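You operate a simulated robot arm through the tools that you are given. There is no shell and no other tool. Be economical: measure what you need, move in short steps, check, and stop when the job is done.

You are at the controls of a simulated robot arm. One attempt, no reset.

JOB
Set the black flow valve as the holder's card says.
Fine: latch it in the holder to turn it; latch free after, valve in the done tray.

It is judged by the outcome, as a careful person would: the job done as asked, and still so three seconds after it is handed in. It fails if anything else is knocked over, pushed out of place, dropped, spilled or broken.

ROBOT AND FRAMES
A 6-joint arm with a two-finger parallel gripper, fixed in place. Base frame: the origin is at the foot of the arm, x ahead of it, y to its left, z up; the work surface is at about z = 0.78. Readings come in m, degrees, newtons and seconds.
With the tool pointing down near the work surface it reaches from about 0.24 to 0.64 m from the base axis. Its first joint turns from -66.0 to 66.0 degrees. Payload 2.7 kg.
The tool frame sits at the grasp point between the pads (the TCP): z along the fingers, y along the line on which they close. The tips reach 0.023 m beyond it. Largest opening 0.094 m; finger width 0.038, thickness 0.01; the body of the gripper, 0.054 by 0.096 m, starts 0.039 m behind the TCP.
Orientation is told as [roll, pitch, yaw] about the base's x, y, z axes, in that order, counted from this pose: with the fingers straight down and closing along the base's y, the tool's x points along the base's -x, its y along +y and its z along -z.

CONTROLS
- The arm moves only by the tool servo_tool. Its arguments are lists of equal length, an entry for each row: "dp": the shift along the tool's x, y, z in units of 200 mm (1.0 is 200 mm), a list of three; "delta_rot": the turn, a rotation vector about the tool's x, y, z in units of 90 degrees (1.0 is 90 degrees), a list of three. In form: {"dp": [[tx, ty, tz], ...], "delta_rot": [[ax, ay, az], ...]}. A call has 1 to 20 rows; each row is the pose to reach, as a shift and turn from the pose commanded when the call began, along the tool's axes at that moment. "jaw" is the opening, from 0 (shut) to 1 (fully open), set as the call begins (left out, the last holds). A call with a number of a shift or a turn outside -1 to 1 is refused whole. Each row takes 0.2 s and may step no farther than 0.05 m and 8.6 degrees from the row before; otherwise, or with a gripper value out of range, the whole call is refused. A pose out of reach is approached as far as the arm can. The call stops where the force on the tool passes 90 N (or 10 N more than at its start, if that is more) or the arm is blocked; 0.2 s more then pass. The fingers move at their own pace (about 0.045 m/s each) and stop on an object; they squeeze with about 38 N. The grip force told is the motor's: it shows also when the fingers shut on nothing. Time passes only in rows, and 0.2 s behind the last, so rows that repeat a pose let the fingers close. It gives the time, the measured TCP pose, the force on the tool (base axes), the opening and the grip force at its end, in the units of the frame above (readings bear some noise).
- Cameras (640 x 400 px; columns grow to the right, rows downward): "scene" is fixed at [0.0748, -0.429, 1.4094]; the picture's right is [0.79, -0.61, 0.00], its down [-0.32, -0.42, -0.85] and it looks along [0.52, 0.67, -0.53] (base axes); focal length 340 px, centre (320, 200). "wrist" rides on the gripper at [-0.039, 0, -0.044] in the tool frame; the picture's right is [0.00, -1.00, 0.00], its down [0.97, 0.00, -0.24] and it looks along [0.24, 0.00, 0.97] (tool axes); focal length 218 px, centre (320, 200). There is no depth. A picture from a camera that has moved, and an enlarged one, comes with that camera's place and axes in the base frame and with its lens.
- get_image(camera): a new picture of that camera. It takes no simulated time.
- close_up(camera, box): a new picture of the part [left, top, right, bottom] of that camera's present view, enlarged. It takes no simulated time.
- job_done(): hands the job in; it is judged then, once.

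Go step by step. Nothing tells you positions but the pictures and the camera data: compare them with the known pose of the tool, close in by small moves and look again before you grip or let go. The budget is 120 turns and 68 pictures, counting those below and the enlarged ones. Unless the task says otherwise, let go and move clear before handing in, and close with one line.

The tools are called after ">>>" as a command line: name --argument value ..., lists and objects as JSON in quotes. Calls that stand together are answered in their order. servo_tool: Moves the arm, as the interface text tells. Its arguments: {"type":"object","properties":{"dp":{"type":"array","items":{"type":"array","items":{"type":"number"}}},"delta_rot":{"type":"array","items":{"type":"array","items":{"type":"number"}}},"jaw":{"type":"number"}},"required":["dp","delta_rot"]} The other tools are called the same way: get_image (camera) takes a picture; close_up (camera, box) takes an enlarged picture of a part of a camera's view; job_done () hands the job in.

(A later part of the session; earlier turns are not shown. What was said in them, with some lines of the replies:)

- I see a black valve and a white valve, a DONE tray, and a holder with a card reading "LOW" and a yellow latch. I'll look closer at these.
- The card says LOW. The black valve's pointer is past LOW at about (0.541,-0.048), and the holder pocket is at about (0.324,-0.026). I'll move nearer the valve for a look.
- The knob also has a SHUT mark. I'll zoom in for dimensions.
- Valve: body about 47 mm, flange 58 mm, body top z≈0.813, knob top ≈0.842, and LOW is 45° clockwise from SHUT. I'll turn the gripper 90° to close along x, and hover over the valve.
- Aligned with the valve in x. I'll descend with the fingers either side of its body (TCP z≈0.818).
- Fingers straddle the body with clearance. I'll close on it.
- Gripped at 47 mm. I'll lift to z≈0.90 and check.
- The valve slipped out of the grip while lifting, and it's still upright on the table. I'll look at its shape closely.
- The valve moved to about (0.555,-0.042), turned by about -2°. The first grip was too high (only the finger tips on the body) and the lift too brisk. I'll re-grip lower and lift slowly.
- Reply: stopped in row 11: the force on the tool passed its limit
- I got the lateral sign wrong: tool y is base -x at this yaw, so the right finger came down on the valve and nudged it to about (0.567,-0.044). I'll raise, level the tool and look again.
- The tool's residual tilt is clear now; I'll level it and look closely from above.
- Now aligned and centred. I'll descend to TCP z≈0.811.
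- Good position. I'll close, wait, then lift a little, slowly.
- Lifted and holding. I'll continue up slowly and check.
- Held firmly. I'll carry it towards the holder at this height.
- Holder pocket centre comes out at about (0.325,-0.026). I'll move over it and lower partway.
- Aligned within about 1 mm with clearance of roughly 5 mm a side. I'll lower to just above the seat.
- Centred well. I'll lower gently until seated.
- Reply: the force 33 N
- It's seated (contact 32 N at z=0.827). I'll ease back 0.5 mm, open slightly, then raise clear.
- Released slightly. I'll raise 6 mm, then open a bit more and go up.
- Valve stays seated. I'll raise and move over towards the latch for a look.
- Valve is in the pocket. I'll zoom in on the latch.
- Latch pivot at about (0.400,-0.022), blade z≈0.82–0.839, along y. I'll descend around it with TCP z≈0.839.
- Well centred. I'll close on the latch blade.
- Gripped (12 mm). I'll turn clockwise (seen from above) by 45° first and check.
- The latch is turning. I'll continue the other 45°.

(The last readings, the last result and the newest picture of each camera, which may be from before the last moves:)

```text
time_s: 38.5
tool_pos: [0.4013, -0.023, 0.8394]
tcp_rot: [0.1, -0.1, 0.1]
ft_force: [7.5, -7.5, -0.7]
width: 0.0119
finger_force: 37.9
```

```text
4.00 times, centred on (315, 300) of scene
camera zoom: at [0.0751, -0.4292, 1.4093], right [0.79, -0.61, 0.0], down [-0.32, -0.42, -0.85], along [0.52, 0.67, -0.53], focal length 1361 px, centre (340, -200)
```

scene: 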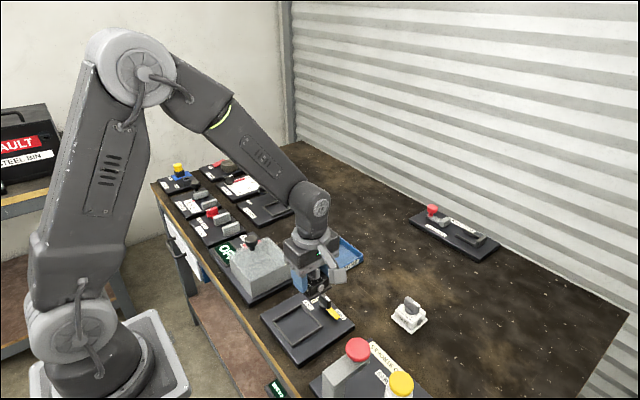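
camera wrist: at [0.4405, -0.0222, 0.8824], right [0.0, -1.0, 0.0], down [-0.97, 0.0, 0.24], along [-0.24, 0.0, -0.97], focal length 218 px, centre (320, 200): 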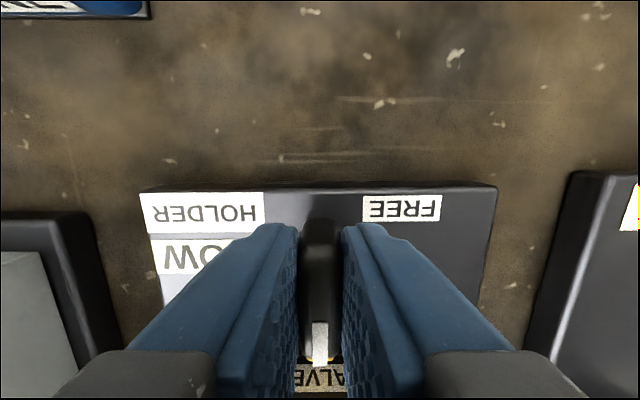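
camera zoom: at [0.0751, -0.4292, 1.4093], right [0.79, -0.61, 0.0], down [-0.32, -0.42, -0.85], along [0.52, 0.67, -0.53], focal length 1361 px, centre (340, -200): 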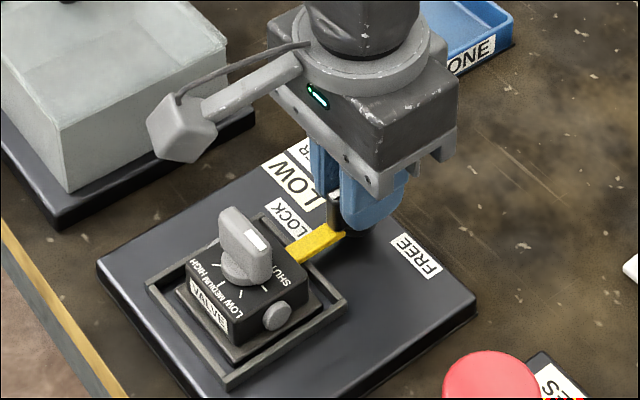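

The tongue lies over the valve's flange: latched. I'll release, raise, and go back over the valve's knob at yaw 90.

>>> servo_tool --dp '[[0, 0, 0], [0, 0, 0], [0, 0, -0.05], [0, 0, -0.15], [0, 0, -0.27], [0, 0, -0.4], [0.05, 0, -0.45], [0.1, 0, -0.45], [0.15, 0, -0.45], [0.2, 0, -0.45], [0.25, 0, -0.45], [0.3, 0, -0.45], [0.34, 0, -0.45], [0.37, -0.01, -0.45], [0.37, -0.01, -0.45], [0.37, -0.01, -0.45], [0.37, -0.01, -0.45], [0.37, -0.01, -0.45], [0.37, -0.01, -0.45]]' --delta_rot '[[0, 0, 0], [0, 0, 0], [0, 0, 0], [0, 0, 0], [0, 0, 0], [0, 0, 0], [0, 0, -0.09], [0, 0, -0.18], [0, 0, -0.27], [0, 0, -0.36], [0, 0, -0.45], [0, 0, -0.54], [0, 0, -0.63], [0, 0, -0.72], [0, 0, -0.8], [0, 0, -0.88], [0, 0, -0.96], [0, 0, -1.0], [0, 0, -1.0]]' --jaw 0.6

>>> get_image --camera "wrist"

>>> close_up --camera "scene" --box '[260, 270, 360, 360]'

```text
time_s: 42.5
tool_pos: [0.3272, -0.0236, 0.9297]
tcp_rot: [0.0, 0.1, 90.1]
ft_force: [1.1, 0.6, -0.3]
width: 0.0566
finger_force: 0.1
```

```text
23 pictures are left
camera wrist: at [0.3272, 0.0153, 0.9723], right [1.0, 0.0, 0.0], down [0.0, -0.97, 0.24], along [0.0, -0.24, -0.97], focal length 218 px, centre (320, 200)
```

wrist: 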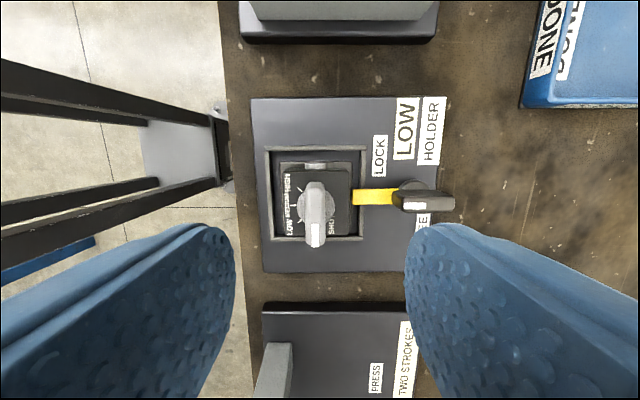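

```text
4.44 times, centred on (310, 315) of scene
camera zoom: at [0.0748, -0.429, 1.4094], right [0.79, -0.61, 0.0], down [-0.32, -0.42, -0.85], along [0.52, 0.67, -0.53], focal length 1512 px, centre (364, -311)
```

zoom: 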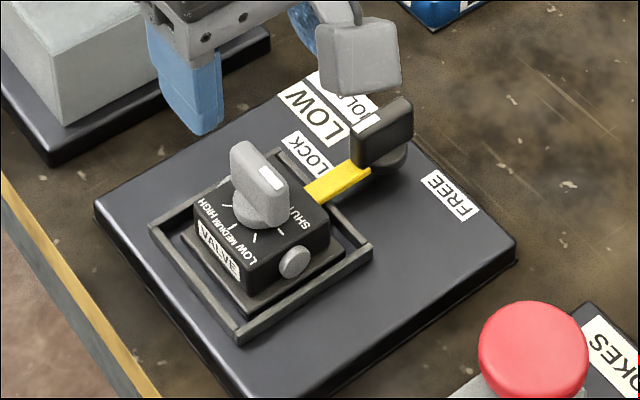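

Latched. I'll zoom in on the knob for precise alignment.

>>> close_up --camera "wrist" --box '[260, 140, 380, 260]'

```text
3.33 times, centred on (320, 200) of wrist
camera zoom: at [0.3272, 0.0153, 0.9723], right [1.0, 0.0, 0.0], down [0.0, -0.97, 0.24], along [0.0, -0.24, -0.97], focal length 728 px, centre (320, 200)
```

zoom: 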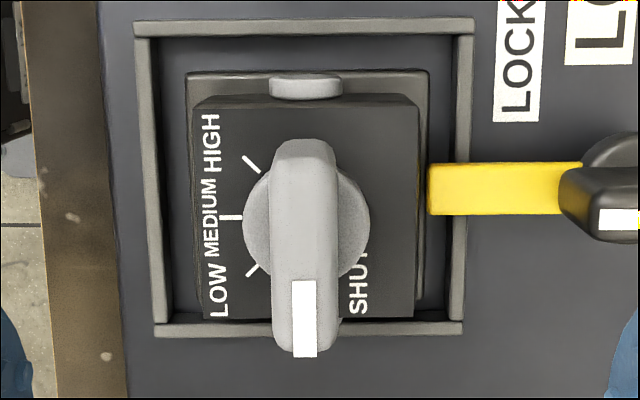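

Knob pivot at about (0.3245,-0.0235). I'll descend to TCP z≈0.857 around the blade.

>>> servo_tool --dp '[[0, 0.0135, 0.1], [0, 0.0135, 0.2], [0, 0.0135, 0.28], [0, 0.0135, 0.33], [0, 0.0135, 0.3635], [0, 0.0135, 0.3635]]' --delta_rot '[[0, 0, 0], [0, 0, 0], [0, 0, 0], [0, 0, 0], [0, 0, 0], [0, 0, 0]]'

>>> get_image --camera "wrist"

>>> close_up --camera "scene" --box '[250, 260, 350, 350]'

```text
time_s: 43.9
tool_pos: [0.3241, -0.0237, 0.8566]
tcp_rot: [0.1, 0.0, 90.1]
ft_force: [-0.1, 0.0, -0.4]
width: 0.0561
finger_force: 0.1
```

```text
20 pictures are left
camera wrist: at [0.3234, 0.0152, 0.8996], right [1.0, 0.0, 0.0], down [0.0, -0.97, 0.24], along [0.0, -0.24, -0.97], focal length 218 px, centre (320, 200)
```

wrist: 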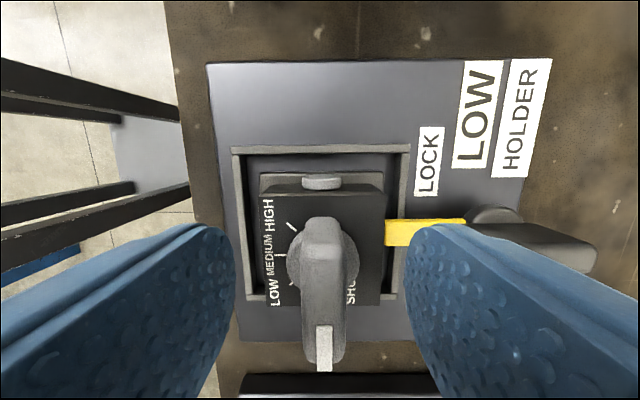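

```text
4.44 times, centred on (300, 305) of scene
camera zoom: at [0.0748, -0.429, 1.4094], right [0.79, -0.61, 0.0], down [-0.32, -0.42, -0.85], along [0.52, 0.67, -0.53], focal length 1512 px, centre (409, -267)
```

zoom: 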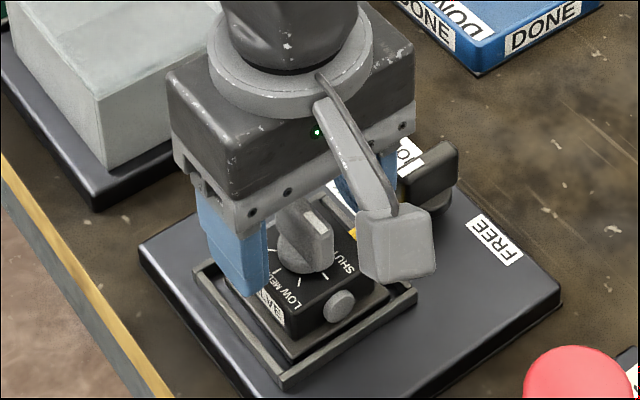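

Aligned. I'll close on the knob.

>>> servo_tool --dp '[[0, -0.004, 0], [0, -0.004, 0], [0, -0.004, 0], [0, -0.004, 0], [0, -0.004, 0], [0, -0.004, 0]]' --delta_rot '[[0, 0, 0], [0, 0, 0], [0, 0, 0], [0, 0, 0], [0, 0, 0], [0, 0, 0]]' --jaw 0

>>> servo_tool --dp '[[0, 0, 0], [0, 0, 0], [0, 0, 0], [0, 0, 0], [0, 0, 0], [0, 0, 0], [0, 0, 0], [0, 0, 0], [0, 0, 0]]' --delta_rot '[[0, 0, 0.05], [0, 0, 0.12], [0, 0, 0.19], [0, 0, 0.26], [0, 0, 0.33], [0, 0, 0.4], [0, 0, 0.46], [0, 0, 0.5], [0, 0, 0.5]]'

>>> get_image --camera "wrist"

>>> close_up --camera "scene" --box '[250, 260, 350, 350]'

```text
time_s: 45.3
tool_pos: [0.3241, -0.0236, 0.8559]
tcp_rot: [0.0, -0.1, 90.1]
ft_force: [-0.6, 0.0, -0.3]
width: 0.0113
finger_force: 38.0
```

```text
time_s: 47.3
tool_pos: [0.3252, -0.024, 0.8553]
tcp_rot: [0.0, 0.1, 45.0]
ft_force: [-0.7, 0.4, -0.2]
width: 0.0113
finger_force: 38.3
```

```text
18 pictures are left
camera wrist: at [0.3525, 0.0041, 0.8996], right [0.71, -0.71, 0.0], down [-0.69, -0.69, 0.24], along [-0.17, -0.17, -0.97], focal length 218 px, centre (320, 200)
```

wrist: 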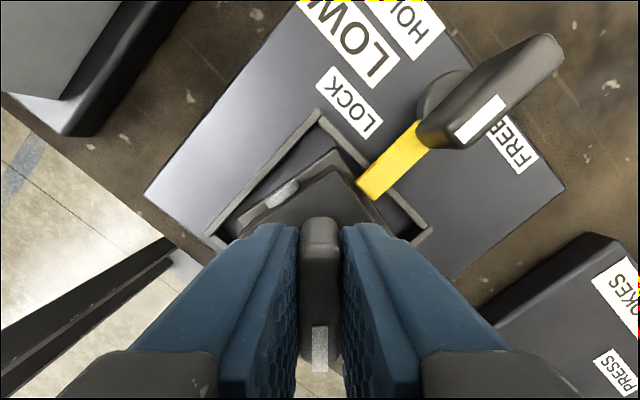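

```text
4.44 times, centred on (300, 305) of scene
camera zoom: at [0.0748, -0.429, 1.4094], right [0.79, -0.61, 0.0], down [-0.32, -0.42, -0.85], along [0.52, 0.67, -0.53], focal length 1512 px, centre (409, -267)
```

zoom: 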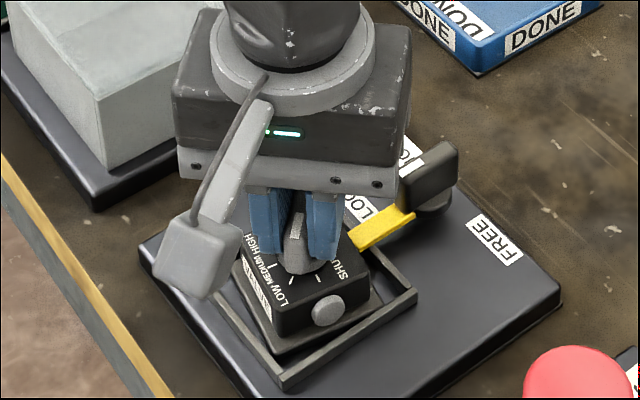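

The body also turned about 10–13° in the pocket before jamming, so the knob hasn't reached LOW relative to it. I'll release and look from above.

>>> servo_tool --dp '[[0, 0, 0], [0, 0, 0], [0, 0, -0.05], [0, 0, -0.15], [0, 0, -0.25], [0, 0, -0.36], [0, 0, -0.36]]' --delta_rot '[[0, 0, 0], [0, 0, 0], [0, 0, 0], [0, 0, 0], [0, 0, 0], [0, 0, 0], [0, 0, 0]]' --jaw 0.5

>>> close_up --camera "wrist" --box '[240, 130, 400, 270]'

```text
time_s: 48.9
tool_pos: [0.3248, -0.0245, 0.9306]
tcp_rot: [0.0, 0.0, 45.0]
ft_force: [-1.1, 0.1, -1.5]
width: 0.0471
finger_force: 0.1
```

```text
2.86 times, centred on (320, 200) of wrist
camera zoom: at [0.3529, 0.0038, 0.9725], right [0.71, -0.71, 0.0], down [-0.69, -0.69, 0.24], along [-0.17, -0.17, -0.97], focal length 624 px, centre (320, 200)
```

zoom: 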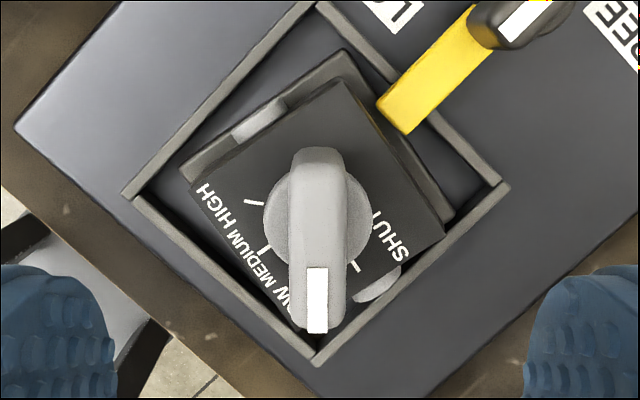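

Relative to the body, the pointer is about 12° short of LOW, and the body is jammed against the pocket. I'll re-grip at this angle and turn 12° more.

>>> servo_tool --dp '[[0, 0, 0.1], [0, 0, 0.2], [0, 0, 0.3], [0, 0, 0.35], [0, 0, 0.37], [0, 0, 0.37]]' --delta_rot '[[0, 0, 0], [0, 0, 0], [0, 0, 0], [0, 0, 0], [0, 0, 0], [0, 0, 0]]'

>>> servo_tool --dp '[[0, 0, 0], [0, 0, 0], [0, 0, 0], [0, 0, 0], [0, 0, 0]]' --delta_rot '[[0, 0, 0], [0, 0, 0], [0, 0, 0], [0, 0, 0], [0, 0, 0]]' --jaw 0

>>> servo_tool --dp '[[0, 0, 0], [0, 0, 0], [0, 0, 0], [0, 0, 0]]' --delta_rot '[[0, 0, 0.05], [0, 0, 0.1], [0, 0, 0.135], [0, 0, 0.135]]'

>>> servo_tool --dp '[[0, 0, 0], [0, 0, 0], [0, 0, -0.05], [0, 0, -0.15], [0, 0, -0.25], [0, 0, -0.36], [0, 0, -0.36]]' --delta_rot '[[0, 0, 0], [0, 0, 0], [0, 0, 0], [0, 0, 0], [0, 0, 0], [0, 0, 0], [0, 0, 0]]' --jaw 0.5

>>> close_up --camera "wrist" --box '[260, 140, 380, 260]'

```text
time_s: 50.3
tool_pos: [0.3253, -0.0231, 0.8547]
tcp_rot: [0.0, 0.0, 45.1]
ft_force: [-0.1, 0.9, -0.6]
width: 0.0469
finger_force: 0.0
```

```text
time_s: 51.5
tool_pos: [0.3255, -0.0227, 0.8547]
tcp_rot: [0.0, -0.1, 45.1]
ft_force: [-1.4, 2.9, 1.0]
width: 0.0111
finger_force: 38.3
```

```text
time_s: 52.5
tool_pos: [0.3259, -0.0251, 0.8558]
tcp_rot: [0.0, 0.0, 32.7]
ft_force: [-0.7, 2.6, -0.5]
width: 0.0115
finger_force: 37.8
```

```text
time_s: 54.1
tool_pos: [0.3254, -0.0247, 0.9261]
tcp_rot: [0.0, 0.0, 32.9]
ft_force: [0.8, 1.0, -0.1]
width: 0.0466
finger_force: 0.0
```

```text
3.33 times, centred on (320, 200) of wrist
camera zoom: at [0.3575, -0.0029, 0.9696], right [0.54, -0.84, 0.0], down [-0.81, -0.53, 0.24], along [-0.2, -0.13, -0.97], focal length 728 px, centre (320, 200)
```

zoom: 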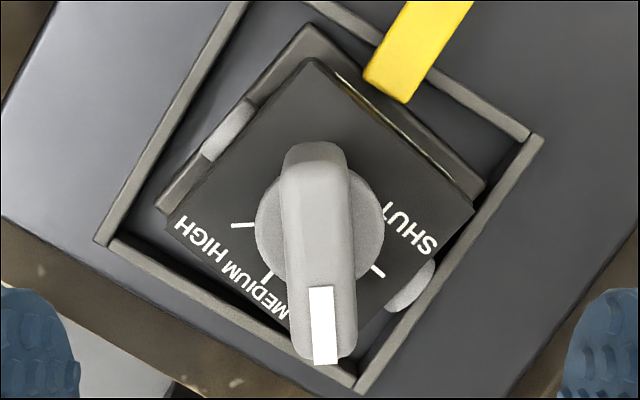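

The pointer is now about 4° short of LOW. A small extra turn is needed.

>>> servo_tool --dp '[[0, 0, 0.1], [0, 0, 0.2], [0, 0, 0.3], [0, 0, 0.34], [0, 0, 0.357], [0, 0, 0.357]]' --delta_rot '[[0, 0, 0], [0, 0, 0], [0, 0, 0], [0, 0, 0], [0, 0, 0], [0, 0, 0]]'

>>> servo_tool --dp '[[0, 0, 0], [0, 0, 0], [0, 0, 0], [0, 0, 0], [0, 0, 0]]' --delta_rot '[[0, 0, 0], [0, 0, 0], [0, 0, 0], [0, 0, 0], [0, 0, 0]]' --jaw 0

>>> servo_tool --dp '[[0, 0, 0], [0, 0, 0], [0, 0, 0]]' --delta_rot '[[0, 0, 0.02], [0, 0, 0.035], [0, 0, 0.035]]'

>>> servo_tool --dp '[[0, 0, 0], [0, 0, 0], [0, 0, -0.05], [0, 0, -0.15], [0, 0, -0.25], [0, 0, -0.36], [0, 0, -0.36]]' --delta_rot '[[0, 0, 0], [0, 0, 0], [0, 0, 0], [0, 0, 0], [0, 0, 0], [0, 0, 0], [0, 0, 0]]' --jaw 0.5

>>> close_up --camera "wrist" --box '[260, 140, 380, 260]'

```text
time_s: 55.5
tool_pos: [0.3248, -0.0249, 0.8539]
tcp_rot: [0.0, 0.0, 32.9]
ft_force: [0.1, 0.3, -0.3]
width: 0.0468
finger_force: 0.0
```

```text
time_s: 56.7
tool_pos: [0.3254, -0.0243, 0.854]
tcp_rot: [0.0, 0.0, 32.9]
ft_force: [0.0, 0.6, -0.3]
width: 0.0114
finger_force: 37.8
```

```text
time_s: 57.5
tool_pos: [0.3246, -0.0251, 0.8549]
tcp_rot: [0.1, 0.0, 29.6]
ft_force: [-2.1, 3.5, 0.3]
width: 0.0114
finger_force: 38.2
```

```text
time_s: 59.1
tool_pos: [0.3247, -0.0258, 0.9266]
tcp_rot: [0.0, -0.1, 29.8]
ft_force: [0.5, -0.1, -0.3]
width: 0.0469
finger_force: 0.0
```

```text
3.33 times, centred on (320, 200) of wrist
camera zoom: at [0.3586, -0.0055, 0.9705], right [0.5, -0.87, 0.0], down [-0.84, -0.48, 0.24], along [-0.21, -0.12, -0.97], focal length 728 px, centre (320, 200)
```

zoom: 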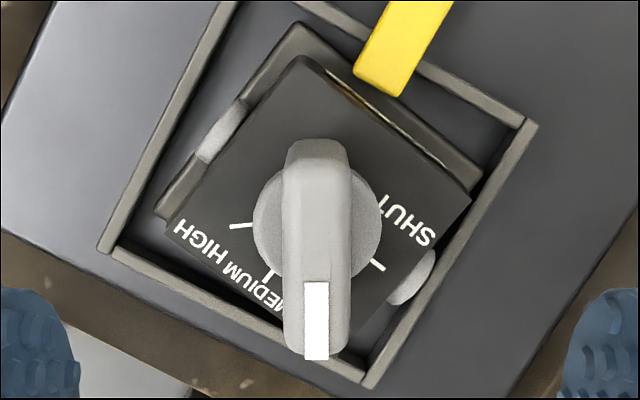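

It now looks within about 3° of LOW, perhaps slightly past. One tighter look to confirm.

>>> close_up --camera "wrist" --box '[285, 175, 350, 255]'

>>> close_up --camera "scene" --box '[280, 290, 325, 335]'

```text
5.00 times, centred on (318, 215) of wrist
camera zoom: at [0.3586, -0.0055, 0.9705], right [0.5, -0.87, 0.0], down [-0.84, -0.48, 0.24], along [-0.21, -0.12, -0.97], focal length 1091 px, centre (332, 125)
```

zoom: 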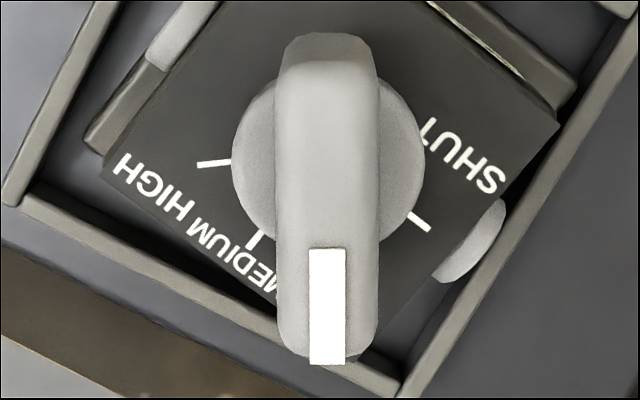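

```text
8.89 times, centred on (302, 312) of scene
camera zoom: at [0.0748, -0.429, 1.4094], right [0.79, -0.61, 0.0], down [-0.32, -0.42, -0.85], along [0.52, 0.67, -0.53], focal length 3024 px, centre (476, -800)
```

zoom: 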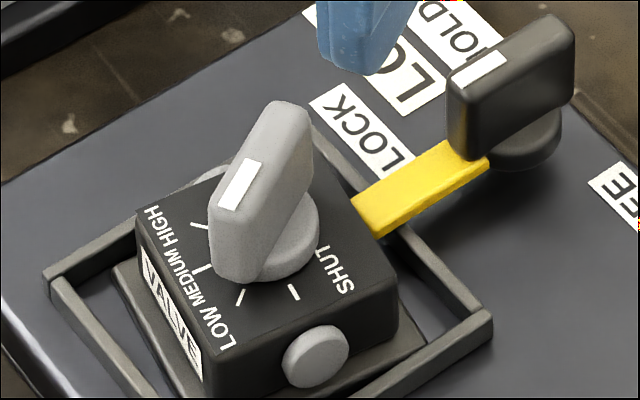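

LOW is set within a few degrees. Next I'll unlatch: move over the latch with yaw 0 and descend around its blade, as before.

>>> servo_tool --dp '[[-0.06, -0.03, 0], [-0.14, -0.07, 0], [-0.22, -0.115, 0], [-0.3, -0.155, 0], [-0.335, -0.1745, 0], [-0.335, -0.1745, 0.08], [-0.335, -0.1745, 0.2], [-0.335, -0.1745, 0.3], [-0.335, -0.1745, 0.38], [-0.335, -0.1745, 0.42], [-0.335, -0.1745, 0.438], [-0.335, -0.1745, 0.438]]' --delta_rot '[[0, 0, 0.08], [0, 0, 0.16], [0, 0, 0.24], [0, 0, 0.31], [0, 0, 0.331], [0, 0, 0.331], [0, 0, 0.331], [0, 0, 0.331], [0, 0, 0.331], [0, 0, 0.331], [0, 0, 0.331], [0, 0, 0.331]]'

>>> get_image --camera "wrist"

```text
time_s: 61.7
tool_pos: [0.4012, -0.0216, 0.8384]
tcp_rot: [0.0, 0.0, 0.1]
ft_force: [0.6, -0.1, -0.3]
width: 0.0471
finger_force: 0.0
```

```text
11 pictures are left
camera wrist: at [0.4399, -0.021, 0.8829], right [0.0, -1.0, 0.0], down [-0.97, 0.0, 0.24], along [-0.24, 0.0, -0.97], focal length 218 px, centre (320, 200)
```

wrist: 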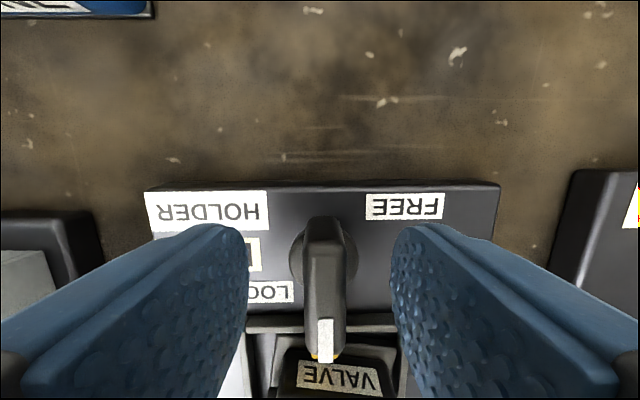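

Good. I'll close and turn the latch back 90° to FREE.

>>> servo_tool --dp '[[0, 0, 0], [0, 0, 0], [0, 0, 0], [0, 0, 0], [0, 0, 0]]' --delta_rot '[[0, 0, 0], [0, 0, 0], [0, 0, 0], [0, 0, 0], [0, 0, 0]]' --jaw 0

>>> servo_tool --dp '[[0, 0, 0], [0, 0, 0], [0, 0, 0], [0, 0, 0], [0, 0, 0], [0, 0, 0], [0, 0, 0], [0, 0, 0], [0, 0, 0], [0, 0, 0], [0, 0, 0], [0, 0, 0], [0, 0, 0], [0, 0, 0]]' --delta_rot '[[0, 0, -0.07], [0, 0, -0.14], [0, 0, -0.22], [0, 0, -0.3], [0, 0, -0.38], [0, 0, -0.46], [0, 0, -0.54], [0, 0, -0.62], [0, 0, -0.7], [0, 0, -0.78], [0, 0, -0.86], [0, 0, -0.94], [0, 0, -1.0], [0, 0, -1.0]]'

>>> servo_tool --dp '[[0, 0, 0], [0, 0, 0], [0, 0, -0.05], [0, 0, -0.15], [0, 0, -0.27], [0, 0, -0.4], [0, 0.12, -0.45], [0, 0.25, -0.45], [0, 0.37, -0.45], [0, 0.37, -0.45]]' --delta_rot '[[0, 0, 0], [0, 0, 0], [0, 0, 0], [0, 0, 0], [0, 0, 0], [0, 0, 0], [0, 0, 0.05], [0, 0, 0.1], [0, 0, 0.135], [0, 0, 0.135]]' --jaw 0.7

>>> close_up --camera "wrist" --box '[240, 120, 460, 270]'

```text
time_s: 62.9
tool_pos: [0.4002, -0.0224, 0.8401]
tcp_rot: [0.0, -0.1, 0.0]
ft_force: [2.4, -20.9, 0.3]
width: 0.0118
finger_force: 37.8
```

```text
time_s: 65.9
tool_pos: [0.4003, -0.0229, 0.84]
tcp_rot: [0.0, 0.0, 90.1]
ft_force: [-6.9, 14.4, 0.8]
width: 0.012
finger_force: 37.9
```

```text
time_s: 68.1
tool_pos: [0.3261, -0.0232, 0.9277]
tcp_rot: [0.0, 0.0, 77.8]
ft_force: [-0.2, 0.5, 0.6]
width: 0.0657
finger_force: 0.1
```

```text
2.67 times, centred on (350, 195) of wrist
camera zoom: at [0.3345, 0.0158, 0.9725], right [0.98, -0.21, 0.0], down [-0.21, -0.95, 0.24], along [-0.05, -0.23, -0.97], focal length 582 px, centre (240, 213)
```

zoom: 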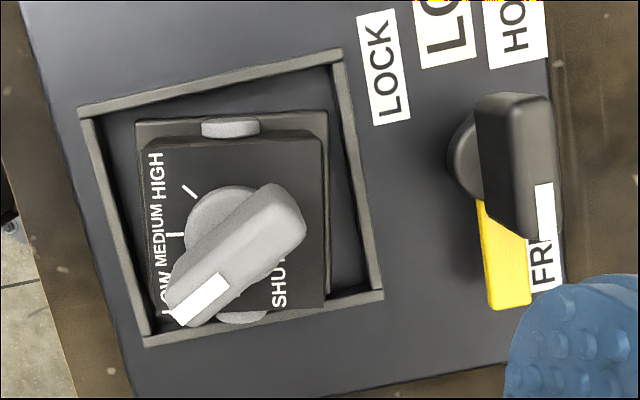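

Latch is back at FREE and the pointer sits on LOW. The valve is square to the tool at yaw 78°; I'll descend, keeping the tips just above the rim, and grip it.

>>> servo_tool --dp '[[0, 0, 0.12], [0, 0, 0.24], [0, 0, 0.35], [0, 0, 0.43], [0, 0, 0.475], [0, 0, 0.49], [0, 0, 0.5], [0, 0, 0.5]]' --delta_rot '[[0, 0, 0], [0, 0, 0], [0, 0, 0], [0, 0, 0], [0, 0, 0], [0, 0, 0], [0, 0, 0], [0, 0, 0]]'

>>> get_image --camera "wrist"

```text
time_s: 69.9
tool_pos: [0.3272, -0.0218, 0.8287]
tcp_rot: [0.0, 0.0, 77.7]
ft_force: [0.3, -0.2, 0.5]
width: 0.0656
finger_force: 0.2
```

```text
9 pictures are left
camera wrist: at [0.3354, 0.0168, 0.8721], right [0.98, -0.21, 0.0], down [-0.2, -0.95, 0.24], along [-0.05, -0.23, -0.97], focal length 218 px, centre (320, 200)
```

wrist: 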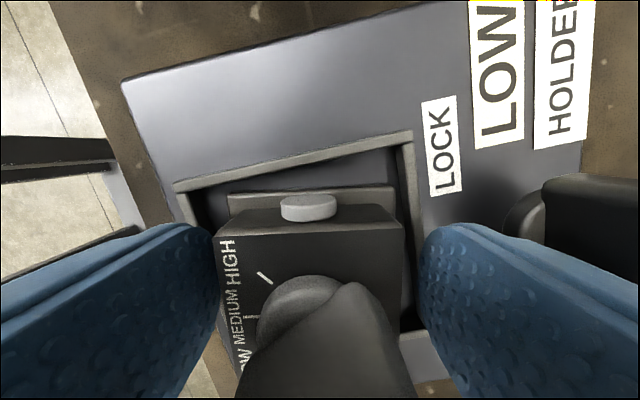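

Fingers straddle the body, offset by about 2 mm. I'll correct that and close, then lift a little.

>>> servo_tool --dp '[[0, 0.008, 0.004], [0, 0.008, 0.004], [0, 0.008, 0.004], [0, 0.008, 0.004], [0, 0.008, 0.004], [0, 0.008, 0.004]]' --delta_rot '[[0, 0, 0], [0, 0, 0], [0, 0, 0], [0, 0, 0], [0, 0, 0], [0, 0, 0]]' --jaw 0

>>> servo_tool --dp '[[0, 0, -0.01], [0, 0, -0.025], [0, 0, -0.04], [0, 0, -0.06], [0, 0, -0.09], [0, 0, -0.13], [0, 0, -0.13]]' --delta_rot '[[0, 0, 0], [0, 0, 0], [0, 0, 0], [0, 0, 0], [0, 0, 0], [0, 0, 0], [0, 0, 0]]'

>>> get_image --camera "scene"

```text
time_s: 71.3
tool_pos: [0.3251, -0.0218, 0.8288]
tcp_rot: [0.0, 0.1, 77.7]
ft_force: [1.7, 0.1, 0.8]
width: 0.0475
finger_force: 38.1
```

```text
time_s: 72.9
tool_pos: [0.3252, -0.0211, 0.8551]
tcp_rot: [0.0, 0.0, 77.9]
ft_force: [0.7, -1.1, -1.7]
width: 0.0476
finger_force: 38.0
```

```text
8 pictures are left
```

scene: 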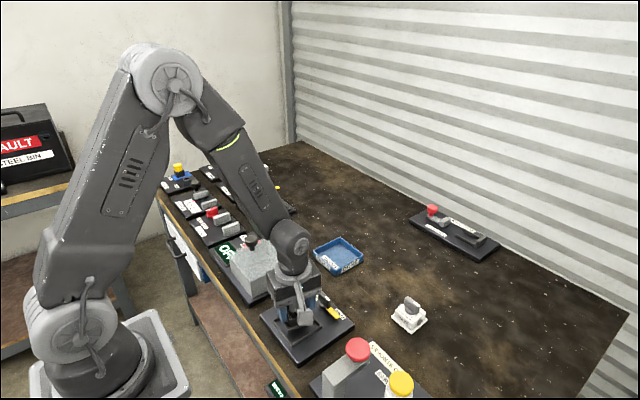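

Holding. I'll lift and carry it: first ahead in x, squaring yaw to 90°.

>>> servo_tool --dp '[[0, 0, -0.06], [0, 0, -0.14], [0, 0, -0.22], [0, 0, -0.3], [0, 0, -0.37], [-0.01, -0.04, -0.4], [-0.02, -0.1, -0.4], [-0.039, -0.18, -0.4], [-0.056, -0.26, -0.4], [-0.073, -0.34, -0.4], [-0.09, -0.42, -0.4], [-0.108, -0.5, -0.4], [-0.125, -0.58, -0.4], [-0.142, -0.66, -0.4], [-0.159, -0.74, -0.4], [-0.177, -0.82, -0.4], [-0.191, -0.885, -0.4], [-0.2, -0.929, -0.4], [-0.2, -0.929, -0.4]]' --delta_rot '[[0, 0, 0], [0, 0, 0], [0, 0, 0], [0, 0, 0], [0, 0, 0], [0, 0, -0.015], [0, 0, -0.03], [0, 0, -0.045], [0, 0, -0.06], [0, 0, -0.075], [0, 0, -0.09], [0, 0, -0.105], [0, 0, -0.12], [0, 0, -0.134], [0, 0, -0.134], [0, 0, -0.134], [0, 0, -0.134], [0, 0, -0.134], [0, 0, -0.134]]'

>>> get_image --camera "wrist"

```text
time_s: 76.9
tool_pos: [0.515, -0.0216, 0.9337]
tcp_rot: [0.0, -0.1, 89.8]
ft_force: [-0.8, 0.5, -1.6]
width: 0.0477
finger_force: 37.8
```

```text
7 pictures are left
camera wrist: at [0.5157, 0.0187, 0.9771], right [1.0, 0.0, 0.0], down [0.0, -0.97, 0.24], along [0.0, -0.24, -0.97], focal length 218 px, centre (320, 200)
```

wrist: 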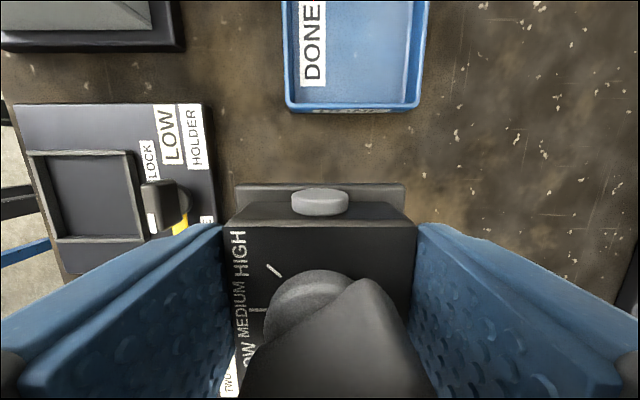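

Tray centre is at about (0.541,0.098). I'll move above it and lower partway.

>>> servo_tool --dp '[[-0.03, -0.02, 0], [-0.09, -0.04, 0], [-0.16, -0.06, 0], [-0.23, -0.08, 0], [-0.3, -0.1, 0], [-0.37, -0.12, 0], [-0.44, -0.13, 0], [-0.51, -0.13, 0], [-0.565, -0.13, 0], [-0.598, -0.13, 0], [-0.598, -0.13, 0.07], [-0.598, -0.13, 0.15], [-0.598, -0.13, 0.23], [-0.598, -0.13, 0.29], [-0.598, -0.13, 0.31], [-0.598, -0.13, 0.31]]' --delta_rot '[[0, 0, 0], [0, 0, 0], [0, 0, 0], [0, 0, 0], [0, 0, 0], [0, 0, 0], [0, 0, 0], [0, 0, 0], [0, 0, 0], [0, 0, 0], [0, 0, 0], [0, 0, 0], [0, 0, 0], [0, 0, 0], [0, 0, 0], [0, 0, 0]]'

>>> get_image --camera "wrist"

>>> close_up --camera "scene" --box '[280, 190, 400, 290]'

```text
time_s: 80.3
tool_pos: [0.542, 0.0989, 0.8714]
tcp_rot: [0.0, 0.0, 90.0]
ft_force: [1.0, 0.5, -1.2]
width: 0.0474
finger_force: 37.5
```

```text
6 pictures are left
camera wrist: at [0.5422, 0.1376, 0.9151], right [1.0, 0.0, 0.0], down [0.0, -0.97, 0.24], along [0.0, -0.24, -0.97], focal length 218 px, centre (320, 200)
```

wrist: 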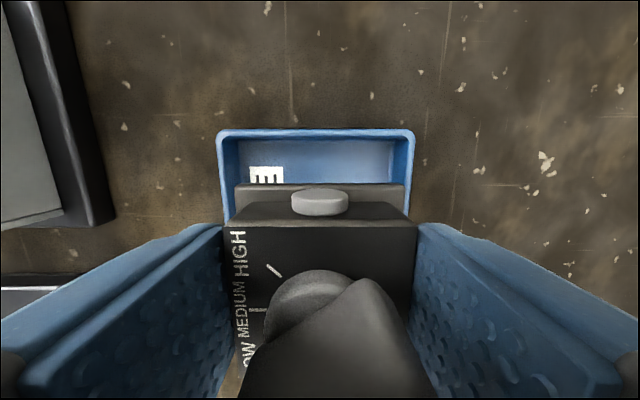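

```text
4.00 times, centred on (340, 240) of scene
camera zoom: at [0.0748, -0.429, 1.4094], right [0.79, -0.61, 0.0], down [-0.32, -0.42, -0.85], along [0.52, 0.67, -0.53], focal length 1361 px, centre (240, 40)
```

zoom: 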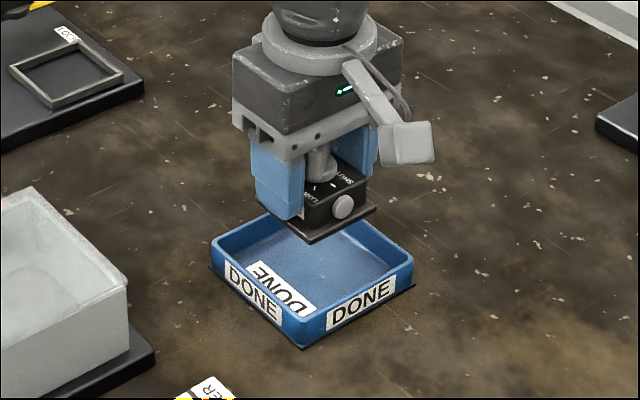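

Well centred over the tray. I'll lower slowly to contact.

>>> servo_tool --dp '[[0, 0.008, 0.05], [0, 0.008, 0.1], [0, 0.008, 0.15], [0, 0.008, 0.19], [0, 0.008, 0.22], [0, 0.008, 0.242], [0, 0.008, 0.242]]' --delta_rot '[[0, 0, 0], [0, 0, 0], [0, 0, 0], [0, 0, 0], [0, 0, 0], [0, 0, 0], [0, 0, 0]]'

>>> servo_tool --dp '[[0, 0, 0.006], [0, 0, 0.012], [0, 0, 0.016], [0, 0, 0.016]]' --delta_rot '[[0, 0, 0], [0, 0, 0], [0, 0, 0], [0, 0, 0]]'

```text
time_s: 81.9
tool_pos: [0.5407, 0.0982, 0.8234]
tcp_rot: [0.0, 0.1, 90.0]
ft_force: [-0.8, 0.4, -1.3]
width: 0.0473
finger_force: 37.9
```

```text
time_s: 82.9
tool_pos: [0.5409, 0.0996, 0.8212]
tcp_rot: [0.0, 0.0, 89.8]
ft_force: [-0.3, -0.5, -1.1]
width: 0.0471
finger_force: 37.6
```

Not yet touching; a bit further, in sub-millimetre steps.

>>> servo_tool --dp '[[0, 0, 0.004], [0, 0, 0.008], [0, 0, 0.01], [0, 0, 0.01]]' --delta_rot '[[0, 0, 0], [0, 0, 0], [0, 0, 0], [0, 0, 0]]'

```text
time_s: 83.9
tool_pos: [0.5391, 0.098, 0.819]
tcp_rot: [0.0, 0.0, 89.9]
ft_force: [-0.2, -0.3, -0.8]
width: 0.0475
finger_force: 37.4
```

>>> servo_tool --dp '[[0, 0, 0.004], [0, 0, 0.008], [0, 0, 0.01], [0, 0, 0.01]]' --delta_rot '[[0, 0, 0], [0, 0, 0], [0, 0, 0], [0, 0, 0]]'

```text
time_s: 84.9
tool_pos: [0.5399, 0.0989, 0.8169]
tcp_rot: [-0.1, 0.0, 89.9]
ft_force: [-1.7, 0.1, 0.2]
width: 0.0476
finger_force: 37.7
```

The force is starting to turn, so contact is near. One more small step.

>>> servo_tool --dp '[[0, 0, 0.003], [0, 0, 0.006], [0, 0, 0.006]]' --delta_rot '[[0, 0, 0], [0, 0, 0], [0, 0, 0]]'

```text
time_s: 85.7
tool_pos: [0.5394, 0.0974, 0.816]
tcp_rot: [0.0, 0.0, 89.9]
ft_force: [-8.0, 0.7, 9.8]
width: 0.0476
finger_force: 37.8
```

Contact made at z=0.816. I'll open a little, then raise clear.

>>> servo_tool --dp '[[0, 0, 0], [0, 0, 0], [0, 0, 0], [0, 0, -0.015], [0, 0, -0.04], [0, 0, -0.09], [0, 0, -0.16], [0, 0, -0.25], [0, 0, -0.38], [0, 0, -0.5], [0, 0, -0.5]]' --delta_rot '[[0, 0, 0], [0, 0, 0], [0, 0, 0], [0, 0, 0], [0, 0, 0], [0, 0, 0], [0, 0, 0], [0, 0, 0], [0, 0, 0], [0, 0, 0], [0, 0, 0]]' --jaw 0.57

>>> close_up --camera "wrist" --box '[240, 120, 400, 280]'

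>>> get_image --camera "scene"

```text
time_s: 88.1
tool_pos: [0.5407, 0.0974, 0.9151]
tcp_rot: [0.0, 0.0, 89.8]
ft_force: [0.3, 0.6, -0.1]
width: 0.0536
finger_force: 0.1
```

```text
2.50 times, centred on (320, 200) of wrist
camera zoom: at [0.5405, 0.1374, 0.9598], right [1.0, 0.0, 0.0], down [0.0, -0.97, 0.24], along [0.0, -0.24, -0.97], focal length 546 px, centre (320, 200)
```

zoom: 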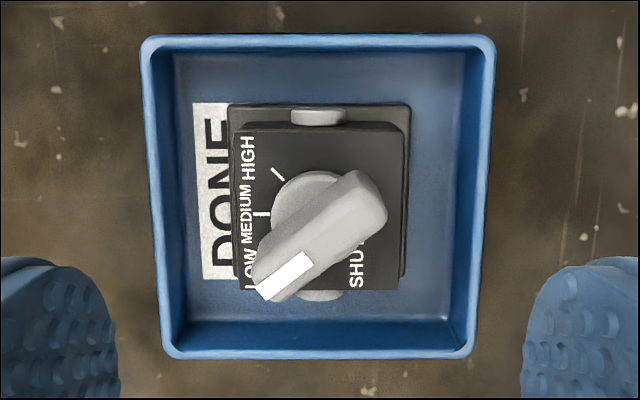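

```text
3 pictures are left
```

scene: 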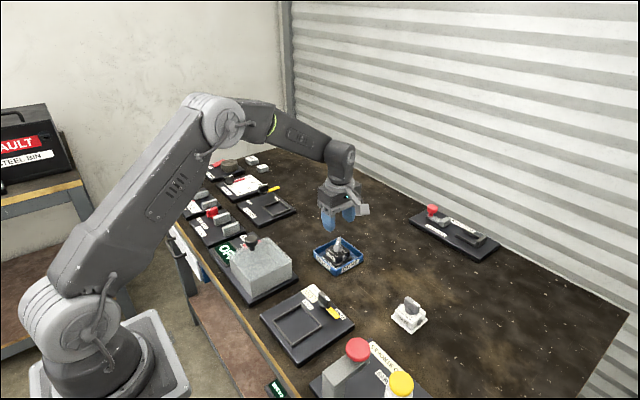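

The valve sits in the DONE tray with its pointer at LOW, the latch is at FREE, the other items are in place and the gripper is clear. I'm handing in.

>>> job_done

```text
The job is handed in.
```

The black valve is set to LOW, to within about 4° by the camera. It's resting in the done tray, and the holder's latch is back at FREE. On the way, the valve slipped from the first grip, and a wrong-direction move brought a finger down on it and shifted it a couple of centimetres. It stayed upright, and nothing else looks disturbed.
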